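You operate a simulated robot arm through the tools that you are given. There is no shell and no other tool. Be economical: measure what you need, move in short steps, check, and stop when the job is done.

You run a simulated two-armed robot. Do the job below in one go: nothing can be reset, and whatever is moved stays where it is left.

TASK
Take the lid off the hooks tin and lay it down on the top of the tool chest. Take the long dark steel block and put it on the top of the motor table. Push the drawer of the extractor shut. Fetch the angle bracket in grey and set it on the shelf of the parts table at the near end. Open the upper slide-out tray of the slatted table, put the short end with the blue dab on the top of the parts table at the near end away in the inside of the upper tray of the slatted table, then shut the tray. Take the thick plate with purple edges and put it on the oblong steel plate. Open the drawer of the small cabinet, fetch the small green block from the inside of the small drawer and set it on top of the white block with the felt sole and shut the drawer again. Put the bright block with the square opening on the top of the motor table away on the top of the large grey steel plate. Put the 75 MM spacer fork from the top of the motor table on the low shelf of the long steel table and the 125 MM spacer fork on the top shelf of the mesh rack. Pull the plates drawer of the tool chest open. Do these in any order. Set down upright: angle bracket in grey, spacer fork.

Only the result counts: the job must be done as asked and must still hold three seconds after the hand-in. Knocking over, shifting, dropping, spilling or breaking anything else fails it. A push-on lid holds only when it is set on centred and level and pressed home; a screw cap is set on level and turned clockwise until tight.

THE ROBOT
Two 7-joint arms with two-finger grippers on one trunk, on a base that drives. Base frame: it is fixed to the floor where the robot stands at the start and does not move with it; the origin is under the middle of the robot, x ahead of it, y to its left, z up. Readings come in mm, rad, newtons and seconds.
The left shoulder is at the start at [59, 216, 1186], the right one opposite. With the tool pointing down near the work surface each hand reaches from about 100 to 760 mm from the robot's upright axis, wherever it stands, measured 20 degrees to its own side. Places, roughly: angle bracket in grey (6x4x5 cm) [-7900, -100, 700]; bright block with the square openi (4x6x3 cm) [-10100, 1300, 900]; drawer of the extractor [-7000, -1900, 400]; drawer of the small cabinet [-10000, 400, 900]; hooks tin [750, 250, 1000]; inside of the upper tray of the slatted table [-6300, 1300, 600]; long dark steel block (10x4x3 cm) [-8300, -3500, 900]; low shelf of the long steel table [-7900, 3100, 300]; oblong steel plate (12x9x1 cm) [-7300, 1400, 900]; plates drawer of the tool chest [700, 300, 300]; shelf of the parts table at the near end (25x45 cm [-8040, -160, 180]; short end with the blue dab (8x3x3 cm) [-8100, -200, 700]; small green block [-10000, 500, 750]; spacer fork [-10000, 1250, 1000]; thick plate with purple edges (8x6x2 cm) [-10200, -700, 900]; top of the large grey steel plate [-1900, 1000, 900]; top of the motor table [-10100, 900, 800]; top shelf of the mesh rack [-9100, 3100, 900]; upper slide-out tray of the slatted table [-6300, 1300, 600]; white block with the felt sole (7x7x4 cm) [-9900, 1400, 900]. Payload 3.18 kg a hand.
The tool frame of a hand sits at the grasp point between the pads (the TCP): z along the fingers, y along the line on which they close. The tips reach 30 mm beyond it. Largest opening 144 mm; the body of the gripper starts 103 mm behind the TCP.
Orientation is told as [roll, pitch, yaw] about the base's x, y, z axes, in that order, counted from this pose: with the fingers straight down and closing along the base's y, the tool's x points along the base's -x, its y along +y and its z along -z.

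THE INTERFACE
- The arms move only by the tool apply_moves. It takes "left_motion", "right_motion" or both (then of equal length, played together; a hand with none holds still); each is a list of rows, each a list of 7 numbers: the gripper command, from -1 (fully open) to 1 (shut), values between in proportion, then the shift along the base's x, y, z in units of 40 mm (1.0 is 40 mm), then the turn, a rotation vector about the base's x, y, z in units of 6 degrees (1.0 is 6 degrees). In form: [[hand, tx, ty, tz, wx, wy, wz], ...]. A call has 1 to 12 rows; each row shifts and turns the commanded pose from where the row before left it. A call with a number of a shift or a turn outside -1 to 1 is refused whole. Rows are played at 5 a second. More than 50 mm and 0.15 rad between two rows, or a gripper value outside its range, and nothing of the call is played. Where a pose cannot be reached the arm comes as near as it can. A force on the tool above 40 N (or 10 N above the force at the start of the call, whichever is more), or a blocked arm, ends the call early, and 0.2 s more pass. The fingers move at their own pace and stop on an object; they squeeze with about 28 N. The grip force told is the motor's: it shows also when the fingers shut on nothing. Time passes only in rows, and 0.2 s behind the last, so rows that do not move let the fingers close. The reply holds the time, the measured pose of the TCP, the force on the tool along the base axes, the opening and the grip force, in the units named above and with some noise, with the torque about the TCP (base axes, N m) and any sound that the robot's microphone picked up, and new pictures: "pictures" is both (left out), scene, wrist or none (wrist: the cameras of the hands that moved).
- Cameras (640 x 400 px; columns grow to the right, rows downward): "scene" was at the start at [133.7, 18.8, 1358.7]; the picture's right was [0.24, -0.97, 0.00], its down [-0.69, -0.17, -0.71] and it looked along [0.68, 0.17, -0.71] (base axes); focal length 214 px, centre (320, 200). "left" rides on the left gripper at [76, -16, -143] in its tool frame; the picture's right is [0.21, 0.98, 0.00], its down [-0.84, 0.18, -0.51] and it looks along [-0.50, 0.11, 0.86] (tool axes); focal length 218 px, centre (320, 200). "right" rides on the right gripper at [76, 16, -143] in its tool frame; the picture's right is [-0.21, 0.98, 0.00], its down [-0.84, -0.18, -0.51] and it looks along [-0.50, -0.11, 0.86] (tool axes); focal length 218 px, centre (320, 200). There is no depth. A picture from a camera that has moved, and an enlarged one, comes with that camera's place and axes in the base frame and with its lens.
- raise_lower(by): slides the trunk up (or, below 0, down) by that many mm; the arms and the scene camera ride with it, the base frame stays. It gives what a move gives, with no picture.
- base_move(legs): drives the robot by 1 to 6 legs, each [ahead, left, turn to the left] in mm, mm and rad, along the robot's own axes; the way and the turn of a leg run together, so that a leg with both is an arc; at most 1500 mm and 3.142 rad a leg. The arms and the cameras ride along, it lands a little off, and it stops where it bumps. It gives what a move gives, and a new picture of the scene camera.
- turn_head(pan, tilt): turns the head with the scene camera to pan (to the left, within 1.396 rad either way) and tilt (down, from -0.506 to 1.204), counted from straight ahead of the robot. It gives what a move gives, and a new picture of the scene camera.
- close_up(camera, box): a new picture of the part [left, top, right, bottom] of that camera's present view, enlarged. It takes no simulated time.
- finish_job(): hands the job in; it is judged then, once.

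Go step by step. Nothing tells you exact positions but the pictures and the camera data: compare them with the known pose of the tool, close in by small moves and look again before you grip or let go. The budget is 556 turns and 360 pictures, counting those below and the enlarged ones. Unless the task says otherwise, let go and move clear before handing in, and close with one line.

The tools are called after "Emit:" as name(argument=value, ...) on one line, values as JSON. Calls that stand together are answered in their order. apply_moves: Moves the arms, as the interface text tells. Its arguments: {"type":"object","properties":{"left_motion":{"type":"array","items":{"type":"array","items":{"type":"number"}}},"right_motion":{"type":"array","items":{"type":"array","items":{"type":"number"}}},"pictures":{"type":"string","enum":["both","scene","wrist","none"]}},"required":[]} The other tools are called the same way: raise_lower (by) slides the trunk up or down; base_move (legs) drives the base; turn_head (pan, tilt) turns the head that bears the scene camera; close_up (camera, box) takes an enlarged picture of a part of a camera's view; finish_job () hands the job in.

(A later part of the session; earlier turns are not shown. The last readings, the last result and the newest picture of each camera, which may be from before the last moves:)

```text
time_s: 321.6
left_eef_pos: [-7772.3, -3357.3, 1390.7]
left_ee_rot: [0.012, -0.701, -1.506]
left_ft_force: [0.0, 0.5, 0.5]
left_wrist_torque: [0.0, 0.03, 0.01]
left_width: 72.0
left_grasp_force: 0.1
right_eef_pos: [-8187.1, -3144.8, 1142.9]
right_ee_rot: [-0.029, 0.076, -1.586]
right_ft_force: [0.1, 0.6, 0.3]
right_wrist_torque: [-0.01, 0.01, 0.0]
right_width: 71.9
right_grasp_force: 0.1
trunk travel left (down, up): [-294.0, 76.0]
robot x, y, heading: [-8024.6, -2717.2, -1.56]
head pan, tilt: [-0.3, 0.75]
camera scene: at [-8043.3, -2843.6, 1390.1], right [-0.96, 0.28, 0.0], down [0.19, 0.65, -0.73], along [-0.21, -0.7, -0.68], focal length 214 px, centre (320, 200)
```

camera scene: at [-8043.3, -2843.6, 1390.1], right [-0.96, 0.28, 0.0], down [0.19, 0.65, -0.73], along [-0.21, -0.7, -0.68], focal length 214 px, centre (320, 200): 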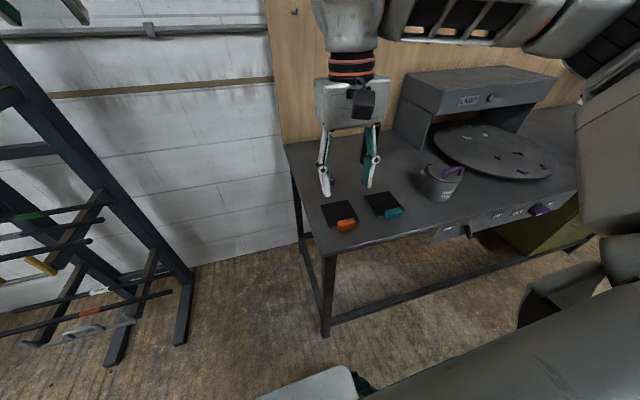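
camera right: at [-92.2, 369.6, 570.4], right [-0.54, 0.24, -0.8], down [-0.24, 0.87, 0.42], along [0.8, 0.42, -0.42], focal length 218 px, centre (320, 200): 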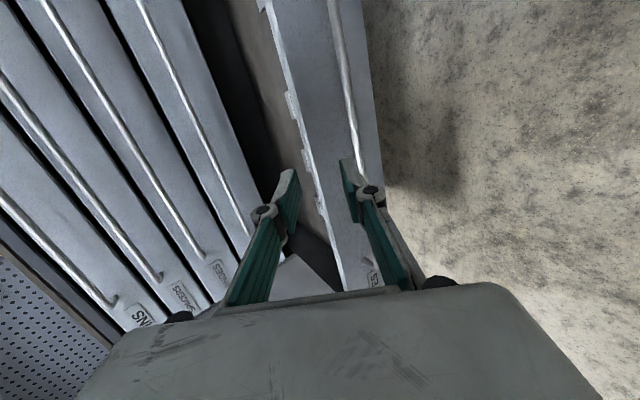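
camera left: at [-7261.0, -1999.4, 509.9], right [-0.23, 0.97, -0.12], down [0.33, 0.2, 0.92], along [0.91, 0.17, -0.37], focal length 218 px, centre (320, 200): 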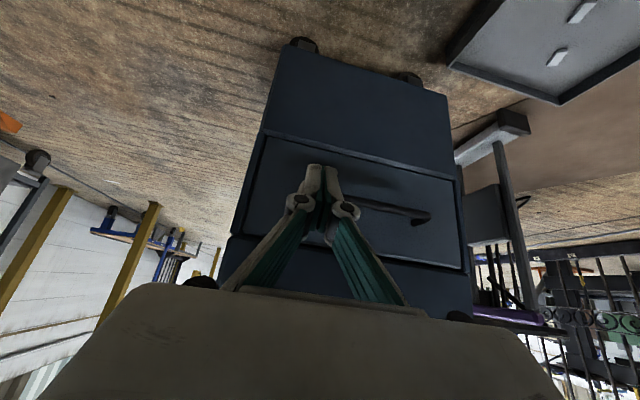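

Emit:
apply_moves(left_motion=[[0, 0, 0.8, -0.5, 1, 0, 0], [0, 0, 0.8, -0.5, 1, 0, 0], [0, 0, 0.8, -0.5, 1, 0, 0], [0, 0, 0.8, -0.5, 1, 0, 0], [0, 0, 0.8, -0.5, 1, 0, 0], [0, 0, 0.8, -0.5, 1, 0, 0], [0, 0, 0.5, 0, 0.7, 0, 0], [0, 0, 0, 0, 0, 0, 0]], right_motion=[[-0.4, -0.1, -0.5, 0, 0, 0, 0], [-0.4, -0.1, -0.5, 0, 0, 0, 0], [-0.4, -0.1, -0.5, 0, 0, 0, 0], [-0.4, -0.1, -0.5, 0, 0, 0, 0], [-0.4, -0.1, -0.5, 0, 0, 0, 0], [-0.4, -0.1, -0.5, 0, 0, 0, 0], [-0.4, 0, 0, 0, 0, 0, 0], [-0.4, 0, 0, 0, 0, 0, 0]], pictures="both")

```text
time_s: 323.4
left_eef_pos: [-7771.5, -3189.7, 1225.0]
left_ee_rot: [0.051, -0.034, -1.521]
left_ft_force: [-0.7, -0.7, 0.9]
left_wrist_torque: [0.02, -0.05, 0.04]
left_width: 72.1
left_grasp_force: 0.1
left hand out of reach, approached as far as the arm can: row 6, 7
right_eef_pos: [-8211.7, -3264.4, 1142.1]
right_ee_rot: [-0.031, 0.079, -1.586]
right_ft_force: [-0.2, 0.0, 0.4]
right_wrist_torque: [0.0, 0.01, 0.0]
right_width: 100.9
right_grasp_force: 0.0
trunk travel left (down, up): [-294.0, 76.0]
robot x, y, heading: [-8020.0, -2717.6, -1.562]
head pan, tilt: [-0.3, 0.75]
camera scene: at [-8043.0, -2844.2, 1390.0], right [-0.96, 0.28, 0.0], down [0.19, 0.65, -0.73], along [-0.21, -0.7, -0.68], focal length 214 px, centre (320, 200)
camera right: at [-8189.5, -3199.3, 1291.1], right [0.97, -0.22, -0.05], down [-0.18, -0.88, 0.45], along [-0.14, -0.43, -0.89], focal length 218 px, centre (320, 200)
camera left: at [-7800.0, -3108.5, 1364.6], right [0.97, 0.26, 0.04], down [0.19, -0.82, 0.55], along [0.17, -0.52, -0.84], focal length 218 px, centre (320, 200)
```

scene: 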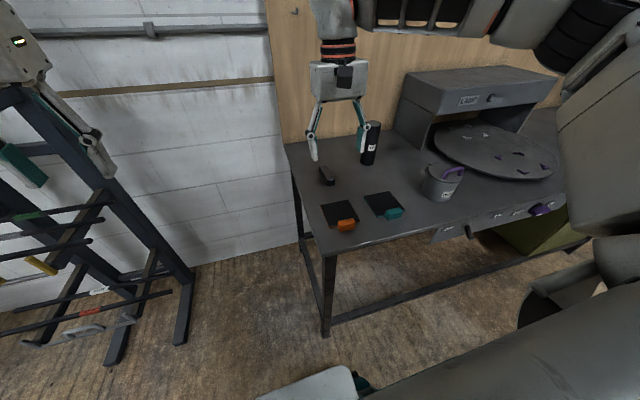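
right: 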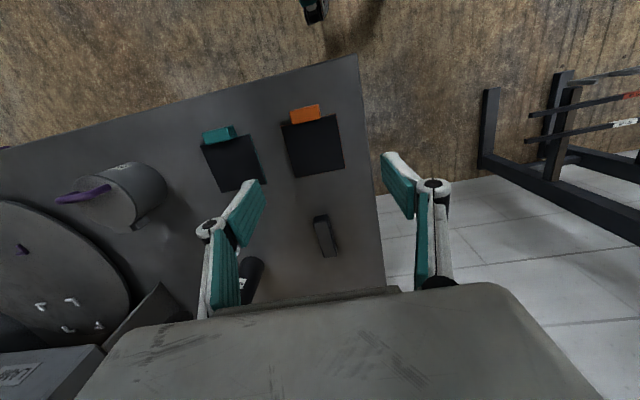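
left: 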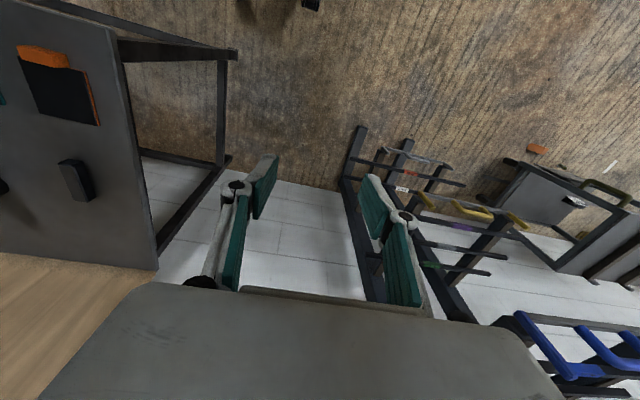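

Emit:
base_move(legs=[[120, 0, -0.009]])

Emit:
apply_moves(right_motion=[[-0.2, -0.6, -0.5, -0.5, -0.4, -0.15, 0], [-0.2, -0.6, -0.5, -0.5, -0.4, -0.15, 0], [-0.2, 0, -0.5, -1, 0, 0, 0], [-0.2, 0, -0.4, -1, 0, 0, 0], [-0.2, 0, 0, 0, 0, 0, 0]], pictures="wrist")

```text
time_s: 324.6
left_eef_pos: [-7775.4, -3308.9, 1223.2]
left_ee_rot: [0.052, -0.036, -1.531]
left_ft_force: [-0.5, -1.1, 0.2]
left_wrist_torque: [0.01, -0.01, 0.01]
left_width: 71.5
left_grasp_force: 0.1
right_eef_pos: [-8216.5, -3380.6, 1141.1]
right_ee_rot: [-0.03, 0.079, -1.595]
right_ft_force: [0.0, -0.5, -1.1]
right_wrist_torque: [0.02, 0.0, 0.02]
right_width: 101.0
right_grasp_force: 0.0
trunk travel left (down, up): [-294.0, 76.0]
robot x, y, heading: [-8022.1, -2837.2, -1.569]
head pan, tilt: [-0.3, 0.75]
camera scene: at [-8043.4, -2962.2, 1390.0], right [-0.96, 0.29, 0.0], down [0.2, 0.65, -0.73], along [-0.21, -0.7, -0.68], focal length 214 px, centre (320, 200)
```

scene: 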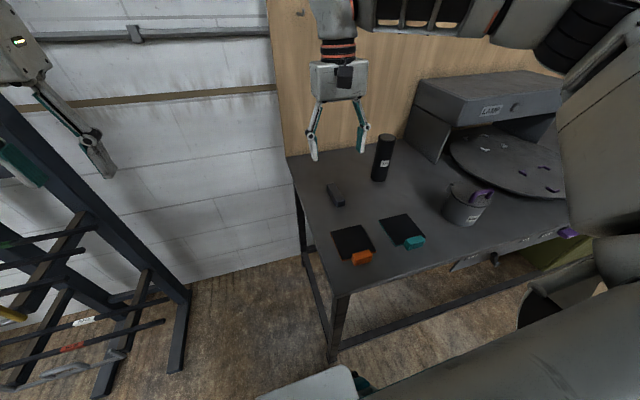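

```text
time_s: 325.8
left_eef_pos: [-7775.8, -3307.2, 1225.1]
left_ee_rot: [0.051, -0.036, -1.531]
left_ft_force: [0.2, 0.9, -0.8]
left_wrist_torque: [-0.02, 0.04, -0.01]
left_width: 71.9
left_grasp_force: 0.1
right_eef_pos: [-8262.8, -3457.0, 1021.1]
right_ee_rot: [0.003, -0.008, -1.594]
right_ft_force: [0.3, 0.5, 0.3]
right_wrist_torque: [-0.03, 0.0, 0.0]
right_width: 86.2
right_grasp_force: 0.1
trunk travel left (down, up): [-294.0, 76.0]
robot x, y, heading: [-8020.0, -2837.1, -1.566]
head pan, tilt: [-0.3, 0.75]
camera right: at [-8245.0, -3379.3, 1165.4], right [0.97, -0.23, 0.0], down [-0.2, -0.83, 0.51], along [-0.12, -0.5, -0.86], focal length 218 px, centre (320, 200)
```

right: 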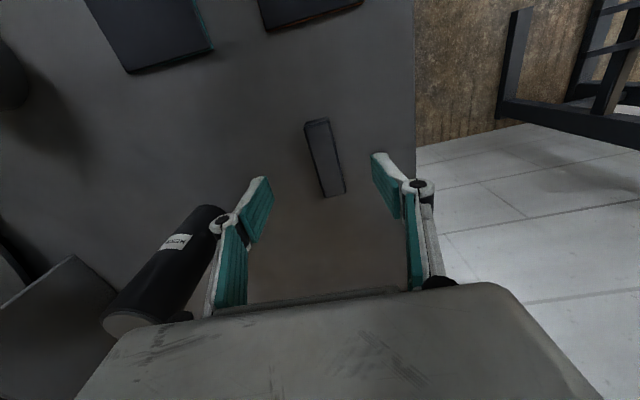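

Emit:
apply_moves(right_motion=[[0.1, 0.03, -0.4, -0.8, 0, 0, 0], [0.1, 0, 0, -0.8, 0, 0, 0], [0.1, 0, 0, -0.8, 0, 0, 0], [0.1, 0, 0, -0.35, 0, 0, 0], [0.1, 0, 0, 0, 0, 0, 0]], pictures="wrist")

```text
time_s: 327.0
left_eef_pos: [-7776.1, -3309.3, 1225.4]
left_ee_rot: [0.051, -0.035, -1.532]
left_ft_force: [0.0, -0.3, -0.2]
left_wrist_torque: [-0.02, 0.03, 0.01]
left_width: 72.0
left_grasp_force: 0.1
right_eef_pos: [-8261.4, -3473.9, 913.0]
right_ee_rot: [0.004, -0.005, -1.594]
right_ft_force: [-0.1, 0.4, -0.1]
right_wrist_torque: [0.0, 0.0, 0.02]
right_width: 64.7
right_grasp_force: 0.1
trunk travel left (down, up): [-294.0, 76.0]
robot x, y, heading: [-8021.0, -2835.3, -1.578]
head pan, tilt: [-0.3, 0.75]
camera right: at [-8244.3, -3395.7, 1055.8], right [0.97, -0.23, 0.0], down [-0.2, -0.84, 0.51], along [-0.12, -0.5, -0.86], focal length 218 px, centre (320, 200)
```

right: 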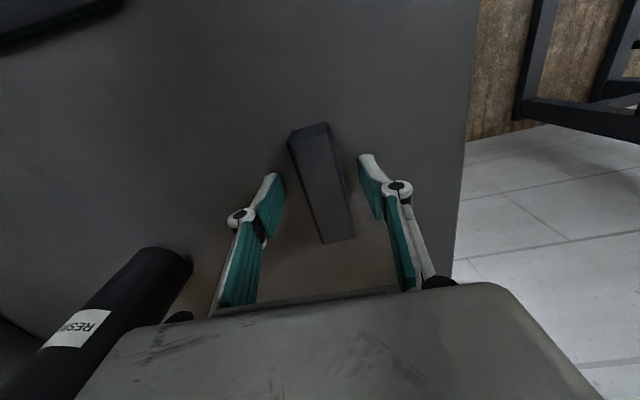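

Emit:
apply_moves(right_motion=[[0.1, 0, 0, -0.17, 0, 0, 0], [1, 0, 0, 0, 0, 0, 0], [1, 0, 0, 0, 0, 0, 0], [1, 0, 0, 0.5, 0, 0, 0], [1, 0, 0, 1, 0, 0, 0], [1, 0, 0, 1, 0, 0, 0]], pictures="wrist")

```text
time_s: 328.4
left_eef_pos: [-7774.3, -3308.9, 1223.9]
left_ee_rot: [0.049, -0.037, -1.531]
left_ft_force: [-0.5, 0.1, -0.2]
left_wrist_torque: [0.01, 0.0, 0.03]
left_width: 72.2
left_grasp_force: 0.0
right_eef_pos: [-8262.2, -3473.3, 1005.4]
right_ee_rot: [0.003, -0.003, -1.595]
right_ft_force: [0.2, 0.3, -7.6]
right_wrist_torque: [-0.01, 0.03, -0.01]
right_width: 31.8
right_grasp_force: 28.0
trunk travel left (down, up): [-294.0, 76.0]
robot x, y, heading: [-8017.2, -2835.8, -1.565]
head pan, tilt: [-0.3, 0.75]
camera right: at [-8243.6, -3395.8, 1148.7], right [0.97, -0.23, 0.0], down [-0.2, -0.84, 0.51], along [-0.12, -0.5, -0.86], focal length 218 px, centre (320, 200)
```

right: 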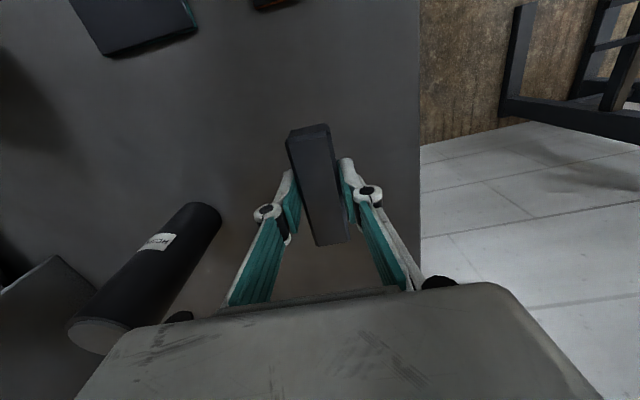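

Block held by the right hand. I retreat and head to the west bench for the purple-edged plate.

Emit:
apply_moves(right_motion=[[1, 0, 1, 1, 0, 0, 0], [1, 0, 1, 0.7, 0, 0, 0], [1, 0.3, 0.9, 0.7, 0, 0, 0], [1, 0.3, 0.9, 0.5, 0, 0, 0], [1, 0.3, 0.9, 0, 0, 0, 0]], left_motion=[[0, -0.3, 0.8, 0, 0, 0, 0], [0, -0.3, 0.8, 0, 0, 0, 0], [0, -0.3, 0.8, 0, 0, 0, 0], [0, -0.3, 0, 0, 0, 0, 0], [0, 0, 0, 0, 0, 0, 0]], pictures="none")

Emit:
base_move(legs=[[-500, 0, 0], [0, -1340, 0], [0, 0, -1.57]])

Emit:
turn_head(pan=-0.5, tilt=0.45)

```text
refused: row 1 steps farther than a row can; nothing moved
```

```text
time_s: 346.6
left_eef_pos: [-9820.5, -2566.8, 1224.6]
left_ee_rot: [0.051, -0.036, -3.116]
left_ft_force: [-0.2, 0.2, -0.7]
left_wrist_torque: [-0.01, -0.03, 0.03]
left_width: 72.0
left_grasp_force: 0.0
right_eef_pos: [-9977.5, -2076.4, 1006.0]
right_ee_rot: [0.003, -0.006, 3.106]
right_ft_force: [0.6, -0.2, -6.4]
right_wrist_torque: [-0.04, -0.08, 0.01]
right_width: 32.1
right_grasp_force: 28.1
trunk travel left (down, up): [-294.0, 76.0]
robot x, y, heading: [-9343.0, -2330.9, 3.134]
head pan, tilt: [-0.3, 0.75]
camera scene: at [-9468.7, -2302.3, 1390.0], right [0.3, 0.95, 0.0], down [0.65, -0.21, -0.73], along [-0.7, 0.22, -0.68], focal length 214 px, centre (320, 200)
```

scene: 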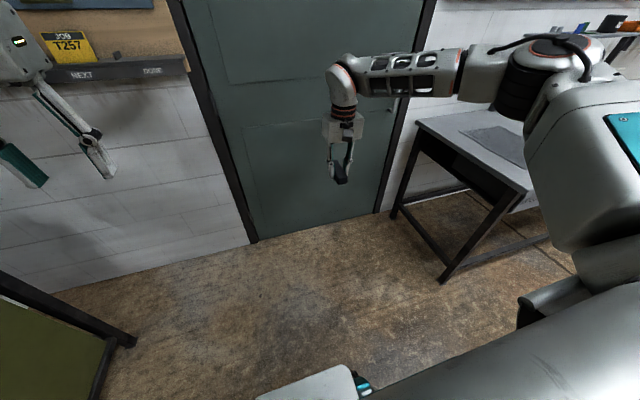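

```text
time_s: 347.4
left_eef_pos: [-9820.4, -2565.5, 1224.6]
left_ee_rot: [0.05, -0.037, -3.116]
left_ft_force: [0.7, 0.1, -0.7]
left_wrist_torque: [-0.02, 0.03, 0.01]
left_width: 72.1
left_grasp_force: 0.2
right_eef_pos: [-9978.8, -2076.3, 1005.1]
right_ee_rot: [0.002, -0.003, 3.105]
right_ft_force: [-0.1, 0.6, -6.5]
right_wrist_torque: [-0.03, -0.07, -0.01]
right_width: 32.0
right_grasp_force: 27.7
trunk travel left (down, up): [-294.0, 76.0]
robot x, y, heading: [-9346.6, -2328.1, 3.132]
head pan, tilt: [-0.499, 0.45]
camera scene: at [-9470.2, -2283.1, 1416.3], right [0.49, 0.87, 0.0], down [0.38, -0.21, -0.9], along [-0.79, 0.44, -0.44], focal length 214 px, centre (320, 200)
```

scene: 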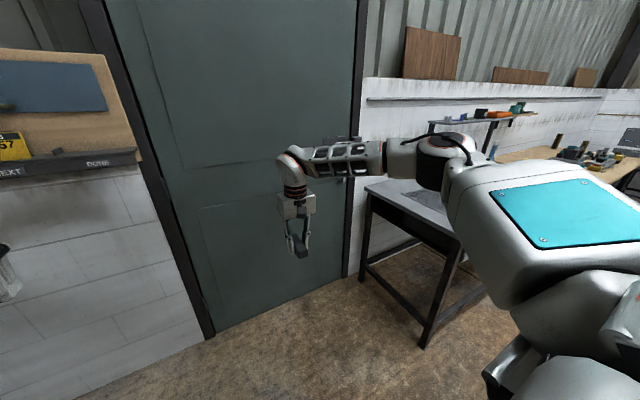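

Emit:
apply_moves(right_motion=[[1, 0.7, 0, 0.9, 0, 0, 0], [1, 0.7, 0, 0.9, 0, 0, 0], [1, 0.9, 0, 0.7, 0, 0, 0], [1, 0.9, 0, 0.7, 0, 0, 0], [1, 0.9, 0, 0.5, 0, 0, 0], [1, 0.5, 0, 0, 0, 0, 0]], pictures="none")

Emit:
base_move(legs=[[0, -1300, 0]])

Emit:
turn_head(pan=-0.1, tilt=0.55)

```text
time_s: 348.8
left_eef_pos: [-9820.4, -2566.0, 1225.5]
left_ee_rot: [0.05, -0.036, -3.112]
left_ft_force: [-0.4, 0.4, 0.8]
left_wrist_torque: [-0.02, 0.03, 0.0]
left_width: 71.8
left_grasp_force: 0.0
right_eef_pos: [-9794.3, -2078.0, 1153.3]
right_ee_rot: [0.004, -0.005, 3.104]
right_ft_force: [-0.1, -0.4, -5.7]
right_wrist_torque: [-0.02, -0.06, 0.02]
right_width: 31.8
right_grasp_force: 28.3
trunk travel left (down, up): [-294.0, 76.0]
robot x, y, heading: [-9346.4, -2326.6, 3.132]
head pan, tilt: [-0.499, 0.45]
```

```text
time_s: 360.4
left_eef_pos: [-9809.8, -1272.4, 1225.3]
left_ee_rot: [0.051, -0.036, -3.112]
left_ft_force: [0.7, -0.8, -0.1]
left_wrist_torque: [0.01, -0.01, -0.02]
left_width: 72.0
left_grasp_force: 0.0
right_eef_pos: [-9785.5, -784.5, 1153.4]
right_ee_rot: [0.003, -0.005, 3.107]
right_ft_force: [0.8, -0.2, -7.3]
right_wrist_torque: [-0.03, -0.04, 0.02]
right_width: 31.7
right_grasp_force: 28.2
trunk travel left (down, up): [-294.0, 76.0]
robot x, y, heading: [-9334.1, -1032.0, 3.137]
head pan, tilt: [-0.499, 0.45]
camera scene: at [-9459.8, -988.4, 1416.4], right [0.48, 0.87, 0.0], down [0.38, -0.21, -0.9], along [-0.79, 0.44, -0.44], focal length 214 px, centre (320, 200)
```

scene: 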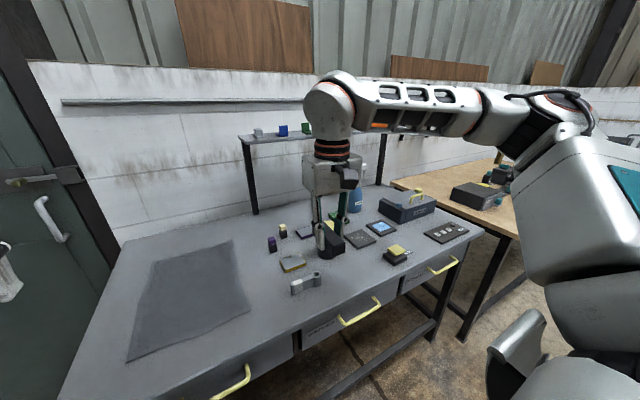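

```text
time_s: 361.2
left_eef_pos: [-9809.5, -1271.5, 1225.1]
left_ee_rot: [0.05, -0.038, -3.112]
left_ft_force: [-0.3, 0.7, -0.1]
left_wrist_torque: [-0.01, -0.01, 0.02]
left_width: 72.0
left_grasp_force: 0.0
right_eef_pos: [-9785.5, -784.4, 1153.3]
right_ee_rot: [0.003, -0.005, 3.107]
right_ft_force: [1.0, -0.4, -7.0]
right_wrist_torque: [0.0, -0.07, -0.01]
right_width: 31.7
right_grasp_force: 27.8
trunk travel left (down, up): [-294.0, 76.0]
robot x, y, heading: [-9335.6, -1034.3, 3.133]
head pan, tilt: [-0.099, 0.55]
camera scene: at [-9468.6, -1023.4, 1407.4], right [0.11, 0.99, 0.0], down [0.52, -0.06, -0.85], along [-0.85, 0.09, -0.52], focal length 214 px, centre (320, 200)
```

scene: 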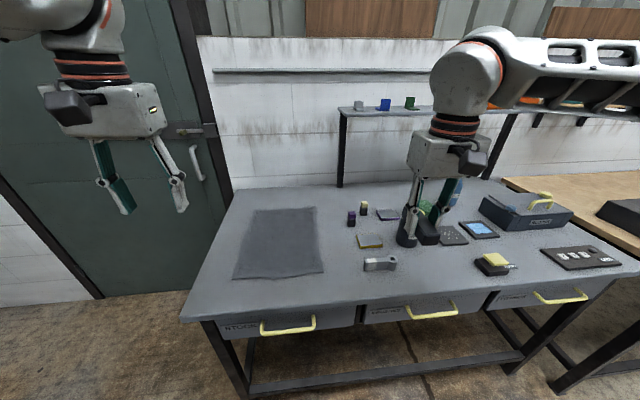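

Emit:
close_up(camera="scene", box=[320, 180, 520, 290])

```text
3.20 times, centred on (420, 235) of scene
camera zoom: at [-9468.6, -1023.4, 1407.4], right [0.11, 0.99, 0.0], down [0.52, -0.06, -0.85], along [-0.85, 0.09, -0.52], focal length 686 px, centre (0, 88)
```

zoom: 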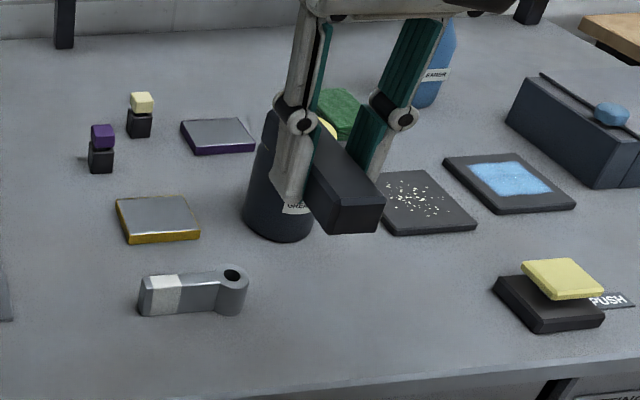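

Emit:
base_move(legs=[[0, -590, 0], [205, 0, 0]])

Emit:
apply_moves(left_motion=[[-0.6, 0, 0, -0.5, 0, 0, 0], [-0.6, 0, 0, 0, 0, 0, 0]], pictures="wrist")

```text
time_s: 368.1
left_eef_pos: [-10008.6, -671.5, 1224.4]
left_ee_rot: [0.051, -0.036, -3.121]
left_ft_force: [0.2, -0.5, -0.4]
left_wrist_torque: [-0.01, -0.04, 0.01]
left_width: 72.1
left_grasp_force: 0.1
right_eef_pos: [-9979.6, -183.9, 1153.1]
right_ee_rot: [0.004, -0.003, 3.096]
right_ft_force: [-0.9, -0.1, -7.7]
right_wrist_torque: [-0.01, -0.08, 0.05]
right_width: 31.9
right_grasp_force: 27.8
trunk travel left (down, up): [-294.0, 76.0]
robot x, y, heading: [-9528.5, -443.1, 3.121]
head pan, tilt: [-0.099, 0.55]
camera scene: at [-9665.4, -426.5, 1407.3], right [0.12, 0.99, 0.0], down [0.52, -0.06, -0.85], along [-0.85, 0.1, -0.52], focal length 214 px, centre (320, 200)
```

scene: 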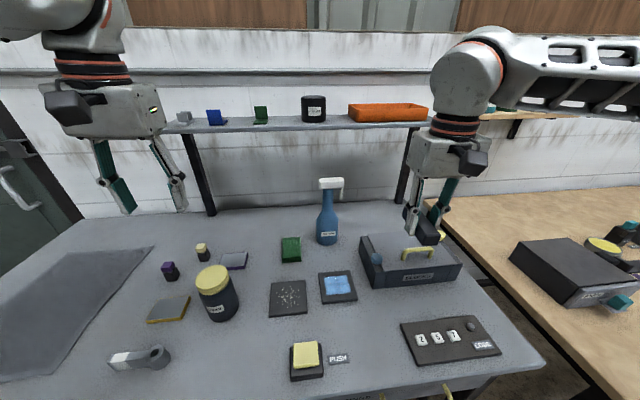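

```text
time_s: 368.7
left_eef_pos: [-10008.1, -673.0, 1204.7]
left_ee_rot: [0.052, -0.038, -3.121]
left_ft_force: [0.1, -0.3, 0.0]
left_wrist_torque: [0.04, 0.03, 0.05]
left_width: 114.8
left_grasp_force: 0.1
right_eef_pos: [-9980.2, -183.6, 1153.0]
right_ee_rot: [0.004, -0.004, 3.097]
right_ft_force: [0.1, 0.3, -7.0]
right_wrist_torque: [0.01, -0.07, 0.01]
right_width: 31.9
right_grasp_force: 28.2
trunk travel left (down, up): [-294.0, 76.0]
robot x, y, heading: [-9529.2, -436.0, 3.129]
head pan, tilt: [-0.099, 0.55]
camera left: at [-9928.0, -647.6, 1343.8], right [0.23, -0.97, 0.04], down [-0.82, -0.17, 0.55], along [-0.52, -0.16, -0.84], focal length 218 px, centre (320, 200)
```

left: 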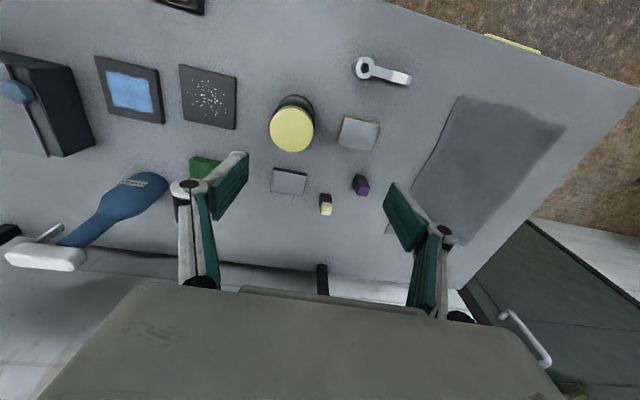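

Emit:
base_move(legs=[[25, -60, 0.01]])

Emit:
apply_moves(left_motion=[[-0.5, -0.7, -0.2, -0.7, 0.5, -0.35, 0], [-0.5, -0.7, -0.2, -0.7, 0, 0, 0], [-0.5, -0.7, -0.2, -0.7, 0, 0, 0], [-0.5, -0.7, -0.2, -0.7, 0, 0, 0], [-0.5, -0.5, 0, -0.7, 0, 0, 0], [-0.5, 0, 0, -0.8, 0, 0, 0], [-0.5, 0, 0, 0, 0, 0, 0]], pictures="wrist")

```text
time_s: 369.9
left_eef_pos: [-10029.6, -616.7, 1204.2]
left_ee_rot: [0.05, -0.037, -3.111]
left_ft_force: [-1.0, 0.2, -0.9]
left_wrist_torque: [-0.07, 0.01, 0.02]
left_width: 115.2
left_grasp_force: 0.1
right_eef_pos: [-10007.3, -129.1, 1152.3]
right_ee_rot: [0.003, -0.004, 3.107]
right_ft_force: [0.7, 0.5, -7.0]
right_wrist_torque: [0.0, -0.03, 0.01]
right_width: 31.7
right_grasp_force: 28.0
trunk travel left (down, up): [-294.0, 76.0]
robot x, y, heading: [-9553.8, -377.7, 3.137]
head pan, tilt: [-0.099, 0.55]
camera scene: at [-9689.2, -367.9, 1407.4], right [0.11, 0.99, 0.0], down [0.52, -0.06, -0.85], along [-0.85, 0.09, -0.52], focal length 214 px, centre (320, 200)
```

scene: 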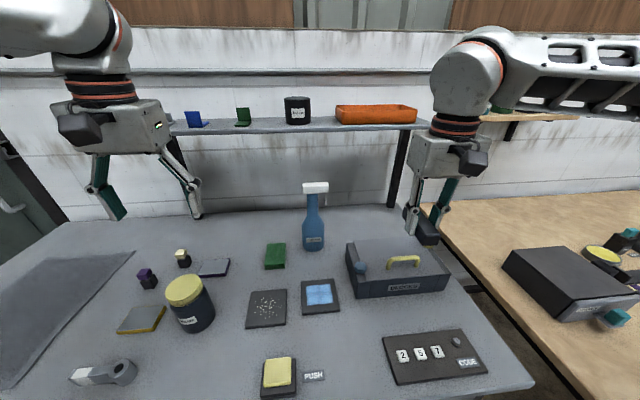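

```text
time_s: 371.5
left_eef_pos: [-10162.3, -649.4, 1030.6]
left_ee_rot: [-0.002, 0.0, -3.111]
left_ft_force: [0.2, 0.7, 0.1]
left_wrist_torque: [-0.01, -0.01, -0.04]
left_width: 108.0
left_grasp_force: 0.1
right_eef_pos: [-10006.2, -128.3, 1152.4]
right_ee_rot: [0.004, -0.003, 3.107]
right_ft_force: [0.9, 0.0, -7.2]
right_wrist_torque: [-0.02, -0.06, 0.01]
right_width: 32.0
right_grasp_force: 28.2
trunk travel left (down, up): [-294.0, 76.0]
robot x, y, heading: [-9554.9, -381.6, 3.137]
head pan, tilt: [-0.099, 0.55]
camera left: at [-10086.6, -632.0, 1175.4], right [0.24, -0.97, 0.0], down [-0.84, -0.21, 0.51], along [-0.49, -0.12, -0.86], focal length 218 px, centre (320, 200)
```

left: 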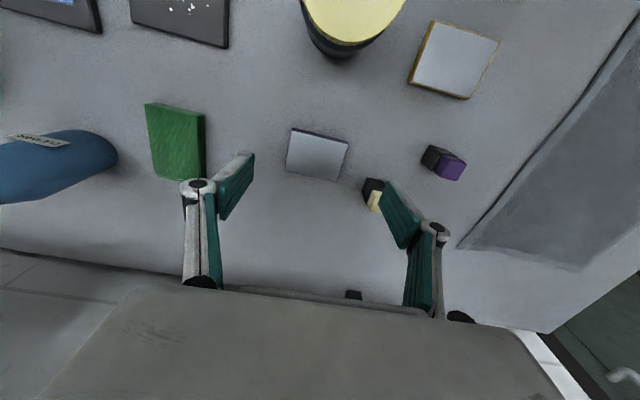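

Emit:
apply_moves(left_motion=[[-0.27, -0.4, 0, -0.6, 0, 0, -0.3], [-0.27, 0, 0, -0.9, 0, 0, 0], [-0.27, 0, 0, -0.9, 0, 0, 0], [-0.27, 0, 0, 0, 0, 0, 0]], pictures="wrist")

```text
time_s: 372.5
left_eef_pos: [-10165.8, -659.3, 942.7]
left_ee_rot: [-0.002, -0.002, 3.141]
left_ft_force: [0.3, 0.0, 0.0]
left_wrist_torque: [-0.01, 0.0, -0.02]
left_width: 91.4
left_grasp_force: 0.0
left hand out of reach, approached as far as the arm can: row 3
right_eef_pos: [-10006.0, -129.3, 1152.5]
right_ee_rot: [0.004, -0.005, 3.109]
right_ft_force: [0.5, -0.2, -6.8]
right_wrist_torque: [-0.02, -0.08, -0.02]
right_width: 31.9
right_grasp_force: 27.9
trunk travel left (down, up): [-294.0, 76.0]
robot x, y, heading: [-9554.9, -377.5, 3.138]
head pan, tilt: [-0.099, 0.55]
camera left: at [-10090.1, -642.7, 1085.5], right [0.21, -0.98, 0.0], down [-0.84, -0.18, 0.51], along [-0.5, -0.1, -0.86], focal length 218 px, centre (320, 200)
```

left: 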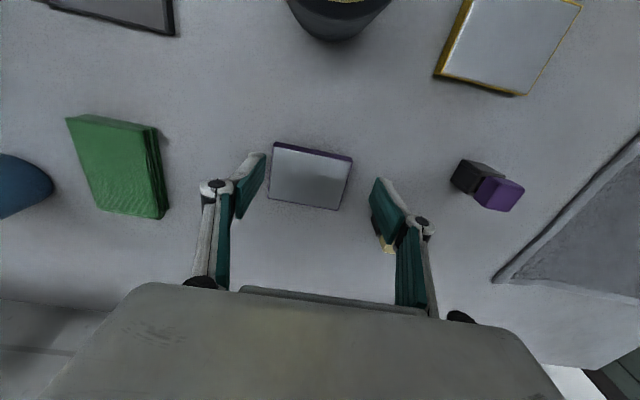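

Emit:
raise_lower(by=-25)

Emit:
apply_moves(left_motion=[[-0.27, -0.3, 0.2, 0, 0, 0, 0], [-0.27, 0, 0, 0, 0, 0, 0]], pictures="wrist")

```text
time_s: 373.2
left_eef_pos: [-10166.9, -655.6, 918.2]
left_ee_rot: [-0.002, 0.0, -3.142]
left_ft_force: [0.3, -0.2, 0.3]
left_wrist_torque: [0.0, 0.03, 0.0]
left_width: 91.5
left_grasp_force: 0.2
right_eef_pos: [-10005.0, -129.4, 1128.4]
right_ee_rot: [0.004, -0.004, 3.108]
right_ft_force: [0.8, -0.3, -5.7]
right_wrist_torque: [-0.03, -0.04, 0.0]
right_width: 31.8
right_grasp_force: 28.0
trunk travel left (down, up): [-269.0, 101.0]
robot x, y, heading: [-9556.3, -380.9, 3.139]
head pan, tilt: [-0.099, 0.55]
```

```text
time_s: 373.9
left_eef_pos: [-10173.1, -654.0, 917.0]
left_ee_rot: [-0.004, 0.002, -3.143]
left_ft_force: [-0.2, -0.5, 0.2]
left_wrist_torque: [-0.03, -0.02, 0.0]
left_width: 91.4
left_grasp_force: 0.1
left hand out of reach, approached as far as the arm can: row 1
right_eef_pos: [-10005.9, -129.1, 1127.6]
right_ee_rot: [0.003, -0.003, 3.109]
right_ft_force: [0.1, 0.6, -6.5]
right_wrist_torque: [-0.01, -0.07, 0.01]
right_width: 32.0
right_grasp_force: 27.9
trunk travel left (down, up): [-269.0, 101.0]
robot x, y, heading: [-9556.5, -377.7, 3.136]
head pan, tilt: [-0.099, 0.55]
camera left: at [-10097.2, -637.5, 1060.6], right [0.21, -0.98, 0.0], down [-0.84, -0.18, 0.51], along [-0.5, -0.1, -0.86], focal length 218 px, centre (320, 200)
```

left: 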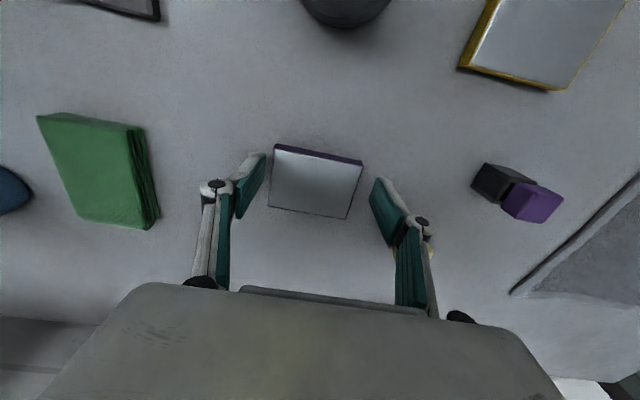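

Emit:
raise_lower(by=-5)

Emit:
apply_moves(left_motion=[[1, 0, 0, 0, 0, 0, 0], [1, 0, 0, 0, 0, 0, 0], [1, 0, 0, 0, 0, 0, 0]], pictures="wrist")

```text
time_s: 374.4
left_eef_pos: [-10174.0, -653.1, 913.1]
left_ee_rot: [-0.002, 0.0, -3.141]
left_ft_force: [0.7, 0.2, 0.8]
left_wrist_torque: [-0.01, 0.03, 0.02]
left_width: 91.4
left_grasp_force: 0.0
right_eef_pos: [-10005.8, -129.5, 1123.2]
right_ee_rot: [0.002, -0.003, 3.109]
right_ft_force: [0.0, 0.1, -6.1]
right_wrist_torque: [0.01, -0.03, 0.03]
right_width: 31.8
right_grasp_force: 27.8
trunk travel left (down, up): [-264.0, 106.0]
robot x, y, heading: [-9553.6, -380.3, 3.141]
head pan, tilt: [-0.099, 0.55]
```

```text
time_s: 375.2
left_eef_pos: [-10172.4, -653.0, 912.0]
left_ee_rot: [-0.001, 0.002, -3.141]
left_ft_force: [0.1, 0.1, -0.3]
left_wrist_torque: [0.01, -0.01, 0.02]
left_width: 0.0
left_grasp_force: 27.6
right_eef_pos: [-10005.3, -129.5, 1123.2]
right_ee_rot: [0.005, -0.002, 3.11]
right_ft_force: [-0.2, -0.5, -6.5]
right_wrist_torque: [-0.02, -0.04, 0.03]
right_width: 31.5
right_grasp_force: 27.6
trunk travel left (down, up): [-264.0, 106.0]
robot x, y, heading: [-9553.6, -375.8, 3.137]
head pan, tilt: [-0.099, 0.55]
camera left: at [-10097.6, -637.2, 1055.6], right [0.21, -0.98, 0.0], down [-0.84, -0.18, 0.51], along [-0.49, -0.1, -0.86], focal length 218 px, centre (320, 200)
```

left: 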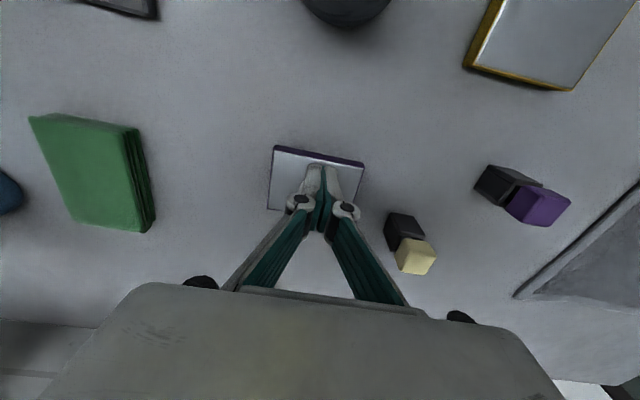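

Emit:
apply_moves(left_motion=[[-0.27, 0, 0, 0, 0, 0, 0], [-0.27, 0, 0, 0, 0, 0, 0]], pictures="none")

Emit:
raise_lower(by=-8)

Emit:
raise_lower(by=-6)

Emit:
raise_lower(by=-5)

```text
time_s: 375.8
left_eef_pos: [-10173.6, -652.8, 912.3]
left_ee_rot: [-0.003, 0.003, -3.144]
left_ft_force: [0.7, 0.4, -0.4]
left_wrist_torque: [0.0, -0.03, 0.02]
left_width: 91.5
left_grasp_force: 0.1
right_eef_pos: [-10005.7, -130.0, 1122.8]
right_ee_rot: [0.004, -0.003, 3.109]
right_ft_force: [-0.5, 0.5, -6.7]
right_wrist_torque: [0.04, -0.04, 0.01]
right_width: 31.9
right_grasp_force: 28.0
trunk travel left (down, up): [-264.0, 106.0]
robot x, y, heading: [-9555.4, -377.5, 3.136]
head pan, tilt: [-0.099, 0.55]
```

```text
time_s: 376.4
left_eef_pos: [-10171.8, -653.0, 905.2]
left_ee_rot: [0.0, 0.001, -3.14]
left_ft_force: [0.2, -0.2, 0.5]
left_wrist_torque: [0.02, 0.04, 0.0]
left_width: 91.4
left_grasp_force: 0.1
right_eef_pos: [-10006.8, -129.1, 1114.6]
right_ee_rot: [0.002, -0.004, 3.11]
right_ft_force: [-0.1, 0.6, -6.6]
right_wrist_torque: [0.01, -0.05, 0.01]
right_width: 31.7
right_grasp_force: 27.5
trunk travel left (down, up): [-256.0, 114.0]
robot x, y, heading: [-9552.1, -378.1, 3.135]
head pan, tilt: [-0.099, 0.55]
```

```text
time_s: 376.9
left_eef_pos: [-10172.8, -652.6, 897.9]
left_ee_rot: [-0.001, 0.0, -3.141]
left_ft_force: [0.2, -0.4, 0.6]
left_wrist_torque: [0.03, 0.02, 0.02]
left_width: 91.7
left_grasp_force: 0.1
right_eef_pos: [-10005.0, -129.4, 1108.9]
right_ee_rot: [0.004, -0.005, 3.108]
right_ft_force: [0.6, 1.0, -6.6]
right_wrist_torque: [0.0, -0.05, 0.03]
right_width: 31.8
right_grasp_force: 28.4
trunk travel left (down, up): [-250.0, 120.0]
robot x, y, heading: [-9554.7, -379.3, 3.137]
head pan, tilt: [-0.099, 0.55]
```

```text
time_s: 377.4
left_eef_pos: [-10173.6, -652.4, 892.3]
left_ee_rot: [-0.002, 0.0, -3.142]
left_ft_force: [0.6, -0.1, 0.0]
left_wrist_torque: [0.0, -0.01, -0.03]
left_width: 91.3
left_grasp_force: 0.1
right_eef_pos: [-10004.6, -128.8, 1104.7]
right_ee_rot: [0.004, -0.003, 3.109]
right_ft_force: [0.6, -1.1, -7.4]
right_wrist_torque: [-0.01, -0.03, -0.01]
right_width: 31.7
right_grasp_force: 27.9
trunk travel left (down, up): [-245.0, 125.0]
robot x, y, heading: [-9557.8, -376.5, 3.14]
head pan, tilt: [-0.099, 0.55]
```

Emit:
raise_lower(by=-4)

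Emit:
close_up(camera="left", box=[200, 110, 420, 260])

```text
time_s: 378.0
left_eef_pos: [-10172.2, -654.0, 888.9]
left_ee_rot: [-0.001, 0.001, -3.141]
left_ft_force: [0.3, 0.6, 0.7]
left_wrist_torque: [-0.02, -0.01, -0.01]
left_width: 91.4
left_grasp_force: 0.0
right_eef_pos: [-10006.0, -129.4, 1100.2]
right_ee_rot: [0.002, -0.004, 3.11]
right_ft_force: [0.9, -0.5, -6.4]
right_wrist_torque: [0.01, -0.03, 0.01]
right_width: 31.6
right_grasp_force: 28.1
trunk travel left (down, up): [-241.0, 129.0]
robot x, y, heading: [-9553.7, -380.7, 3.139]
head pan, tilt: [-0.099, 0.55]
```

```text
2.67 times, centred on (310, 185) of left
camera zoom: at [-10097.1, -637.3, 1032.9], right [0.21, -0.98, 0.0], down [-0.84, -0.18, 0.51], along [-0.5, -0.1, -0.86], focal length 582 px, centre (347, 240)
```

zoom: 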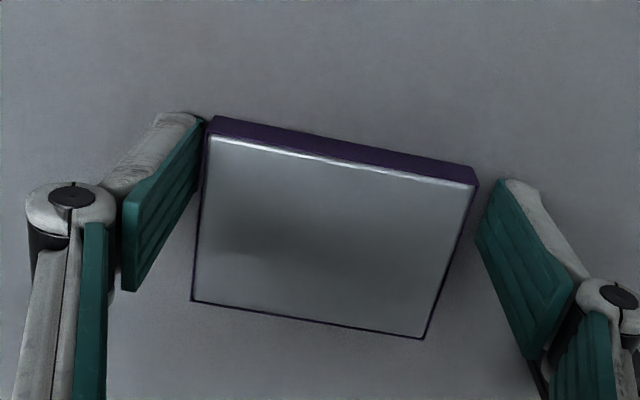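

Emit:
apply_moves(left_motion=[[-0.27, -0.25, 0.05, 0, 0, 0, 0], [1, 0, 0, 0, 0, 0, 0], [1, 0, 0, 0, 0, 0, 0], [1, 0, 0, 0, 0, 0, 0]], pictures="wrist")

```text
time_s: 379.0
left_eef_pos: [-10182.8, -651.0, 888.3]
left_ee_rot: [-0.002, 0.001, -3.142]
left_ft_force: [0.5, 1.7, -0.1]
left_wrist_torque: [0.2, -0.07, -0.02]
left_width: 79.7
left_grasp_force: 28.2
right_eef_pos: [-10006.1, -129.2, 1099.9]
right_ee_rot: [0.003, -0.003, 3.109]
right_ft_force: [-1.3, -0.4, -7.5]
right_wrist_torque: [-0.01, -0.04, 0.01]
right_width: 31.9
right_grasp_force: 28.3
trunk travel left (down, up): [-241.0, 129.0]
robot x, y, heading: [-9553.1, -373.8, 3.141]
head pan, tilt: [-0.099, 0.55]
camera left: at [-10107.4, -635.1, 1032.3], right [0.21, -0.98, 0.0], down [-0.84, -0.18, 0.51], along [-0.49, -0.1, -0.86], focal length 218 px, centre (320, 200)
```

left: 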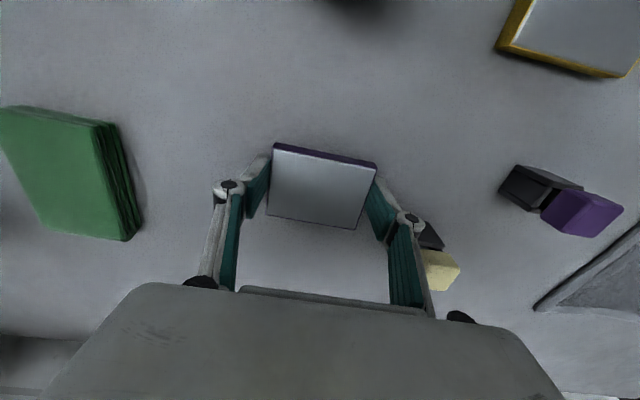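

Plate gripped (80 mm). Lift straight up.

Emit:
apply_moves(left_motion=[[1, 0, 0, 0.3, 0, 0, 0], [1, 0, 0, 0.8, 0, 0, 0], [1, 0.3, 0, 1, 0, 0, 0], [1, 0.5, 0, 1, 0, 0, 0], [1, 0.8, 0, 0.7, 0, 0, 0], [1, 0.9, 0, 0.5, 0, 0, 0], [1, 0.9, 0, 0.5, 0, 0, 0], [1, 0, 0, 0, 0, 0, 0]], pictures="both")

```text
time_s: 380.8
left_eef_pos: [-10048.3, -651.1, 1079.5]
left_ee_rot: [-0.001, 0.004, -3.141]
left_ft_force: [-0.3, -0.7, -5.8]
left_wrist_torque: [-0.02, -0.11, 0.0]
left_width: 79.5
left_grasp_force: 27.9
right_eef_pos: [-10005.7, -128.8, 1099.4]
right_ee_rot: [0.002, -0.001, 3.109]
right_ft_force: [-0.1, -0.6, -7.5]
right_wrist_torque: [0.0, -0.08, 0.05]
right_width: 31.8
right_grasp_force: 28.5
trunk travel left (down, up): [-241.0, 129.0]
robot x, y, heading: [-9555.9, -377.1, 3.132]
head pan, tilt: [-0.099, 0.55]
camera scene: at [-9712.2, -368.5, 1352.4], right [0.11, 0.99, 0.0], down [0.52, -0.05, -0.85], along [-0.85, 0.09, -0.52], focal length 214 px, centre (320, 200)
camera left: at [-9972.8, -635.7, 1223.7], right [0.21, -0.98, 0.0], down [-0.84, -0.18, 0.5], along [-0.49, -0.1, -0.86], focal length 218 px, centre (320, 200)
```

scene: 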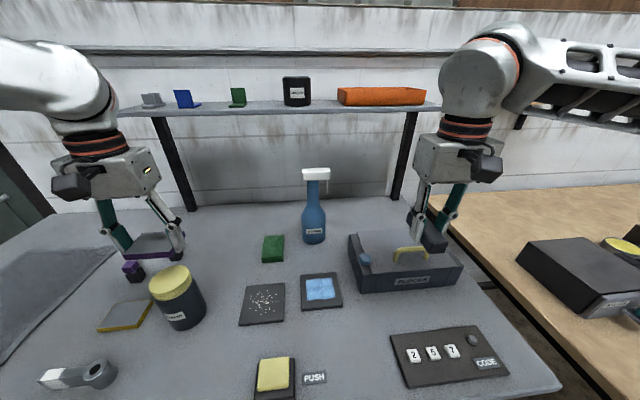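
left: 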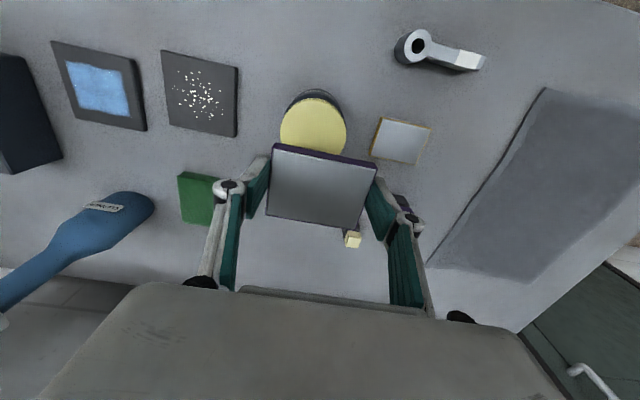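

Emit:
base_move(legs=[[-250, 0, 0.008], [0, -900, 0]])

Emit:
turn_head(pan=0.0, tilt=0.6)

```text
time_s: 390.4
left_eef_pos: [-9794.6, 243.9, 1080.6]
left_ee_rot: [0.0, 0.003, -3.139]
left_ft_force: [-0.2, 0.0, -6.4]
left_wrist_torque: [-0.02, -0.07, -0.01]
left_width: 79.8
left_grasp_force: 28.4
right_eef_pos: [-9754.2, 766.1, 1100.6]
right_ee_rot: [0.004, -0.003, 3.111]
right_ft_force: [0.5, 0.1, -6.9]
right_wrist_torque: [0.0, -0.05, 0.0]
right_width: 32.0
right_grasp_force: 28.3
trunk travel left (down, up): [-241.0, 129.0]
robot x, y, heading: [-9301.5, 517.2, 3.137]
head pan, tilt: [-0.099, 0.55]
camera scene: at [-9458.4, 527.3, 1352.7], right [0.1, 0.99, 0.0], down [0.52, -0.05, -0.85], along [-0.85, 0.09, -0.52], focal length 214 px, centre (320, 200)
```

scene: 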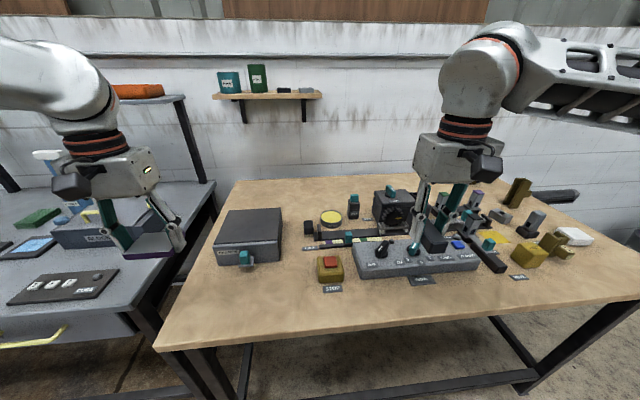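

```text
time_s: 391.1
left_eef_pos: [-9794.5, 242.9, 1081.4]
left_ee_rot: [-0.004, 0.002, -3.139]
left_ft_force: [0.6, -0.4, -6.0]
left_wrist_torque: [-0.02, -0.06, 0.03]
left_width: 79.4
left_grasp_force: 28.1
right_eef_pos: [-9753.2, 766.1, 1099.1]
right_ee_rot: [0.001, -0.003, 3.111]
right_ft_force: [-0.7, -0.1, -6.8]
right_wrist_torque: [-0.01, -0.04, -0.01]
right_width: 31.8
right_grasp_force: 28.4
trunk travel left (down, up): [-241.0, 129.0]
robot x, y, heading: [-9301.4, 521.6, 3.135]
head pan, tilt: [0.0, 0.6]
camera scene: at [-9457.5, 518.3, 1348.2], right [0.01, 1.0, 0.0], down [0.57, 0.0, -0.82], along [-0.82, 0.0, -0.57], focal length 214 px, centre (320, 200)
```

scene: 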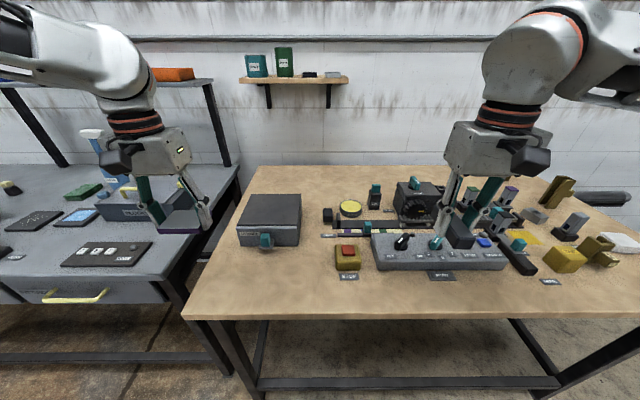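

Emit:
close_up(camera="scene", box=[230, 165, 430, 290])

Emit:
close_up(camera="scene", box=[420, 165, 640, 300])

```text
3.20 times, centred on (330, 228) of scene
camera zoom: at [-9457.5, 518.3, 1348.2], right [0.01, 1.0, 0.0], down [0.57, 0.0, -0.82], along [-0.82, 0.0, -0.57], focal length 686 px, centre (288, 112)
```

zoom: 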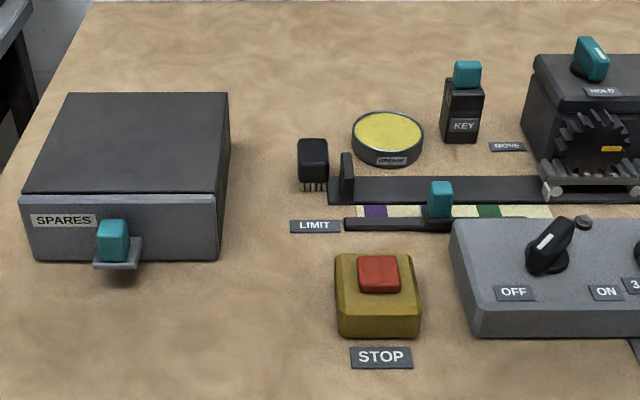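

```text
2.91 times, centred on (530, 232) of scene
camera zoom: at [-9457.5, 518.3, 1348.2], right [0.01, 1.0, 0.0], down [0.57, 0.0, -0.82], along [-0.82, 0.0, -0.57], focal length 624 px, centre (-291, 106)
```

zoom: 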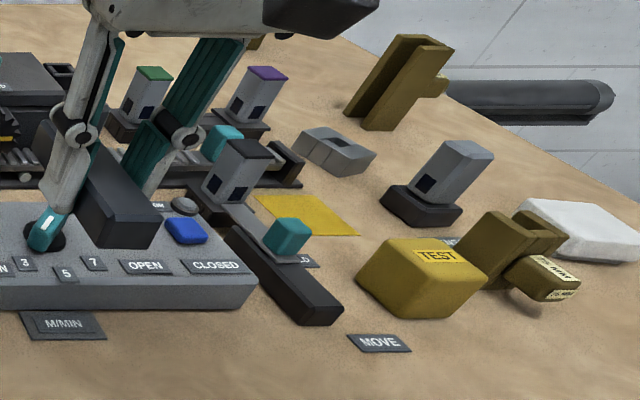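

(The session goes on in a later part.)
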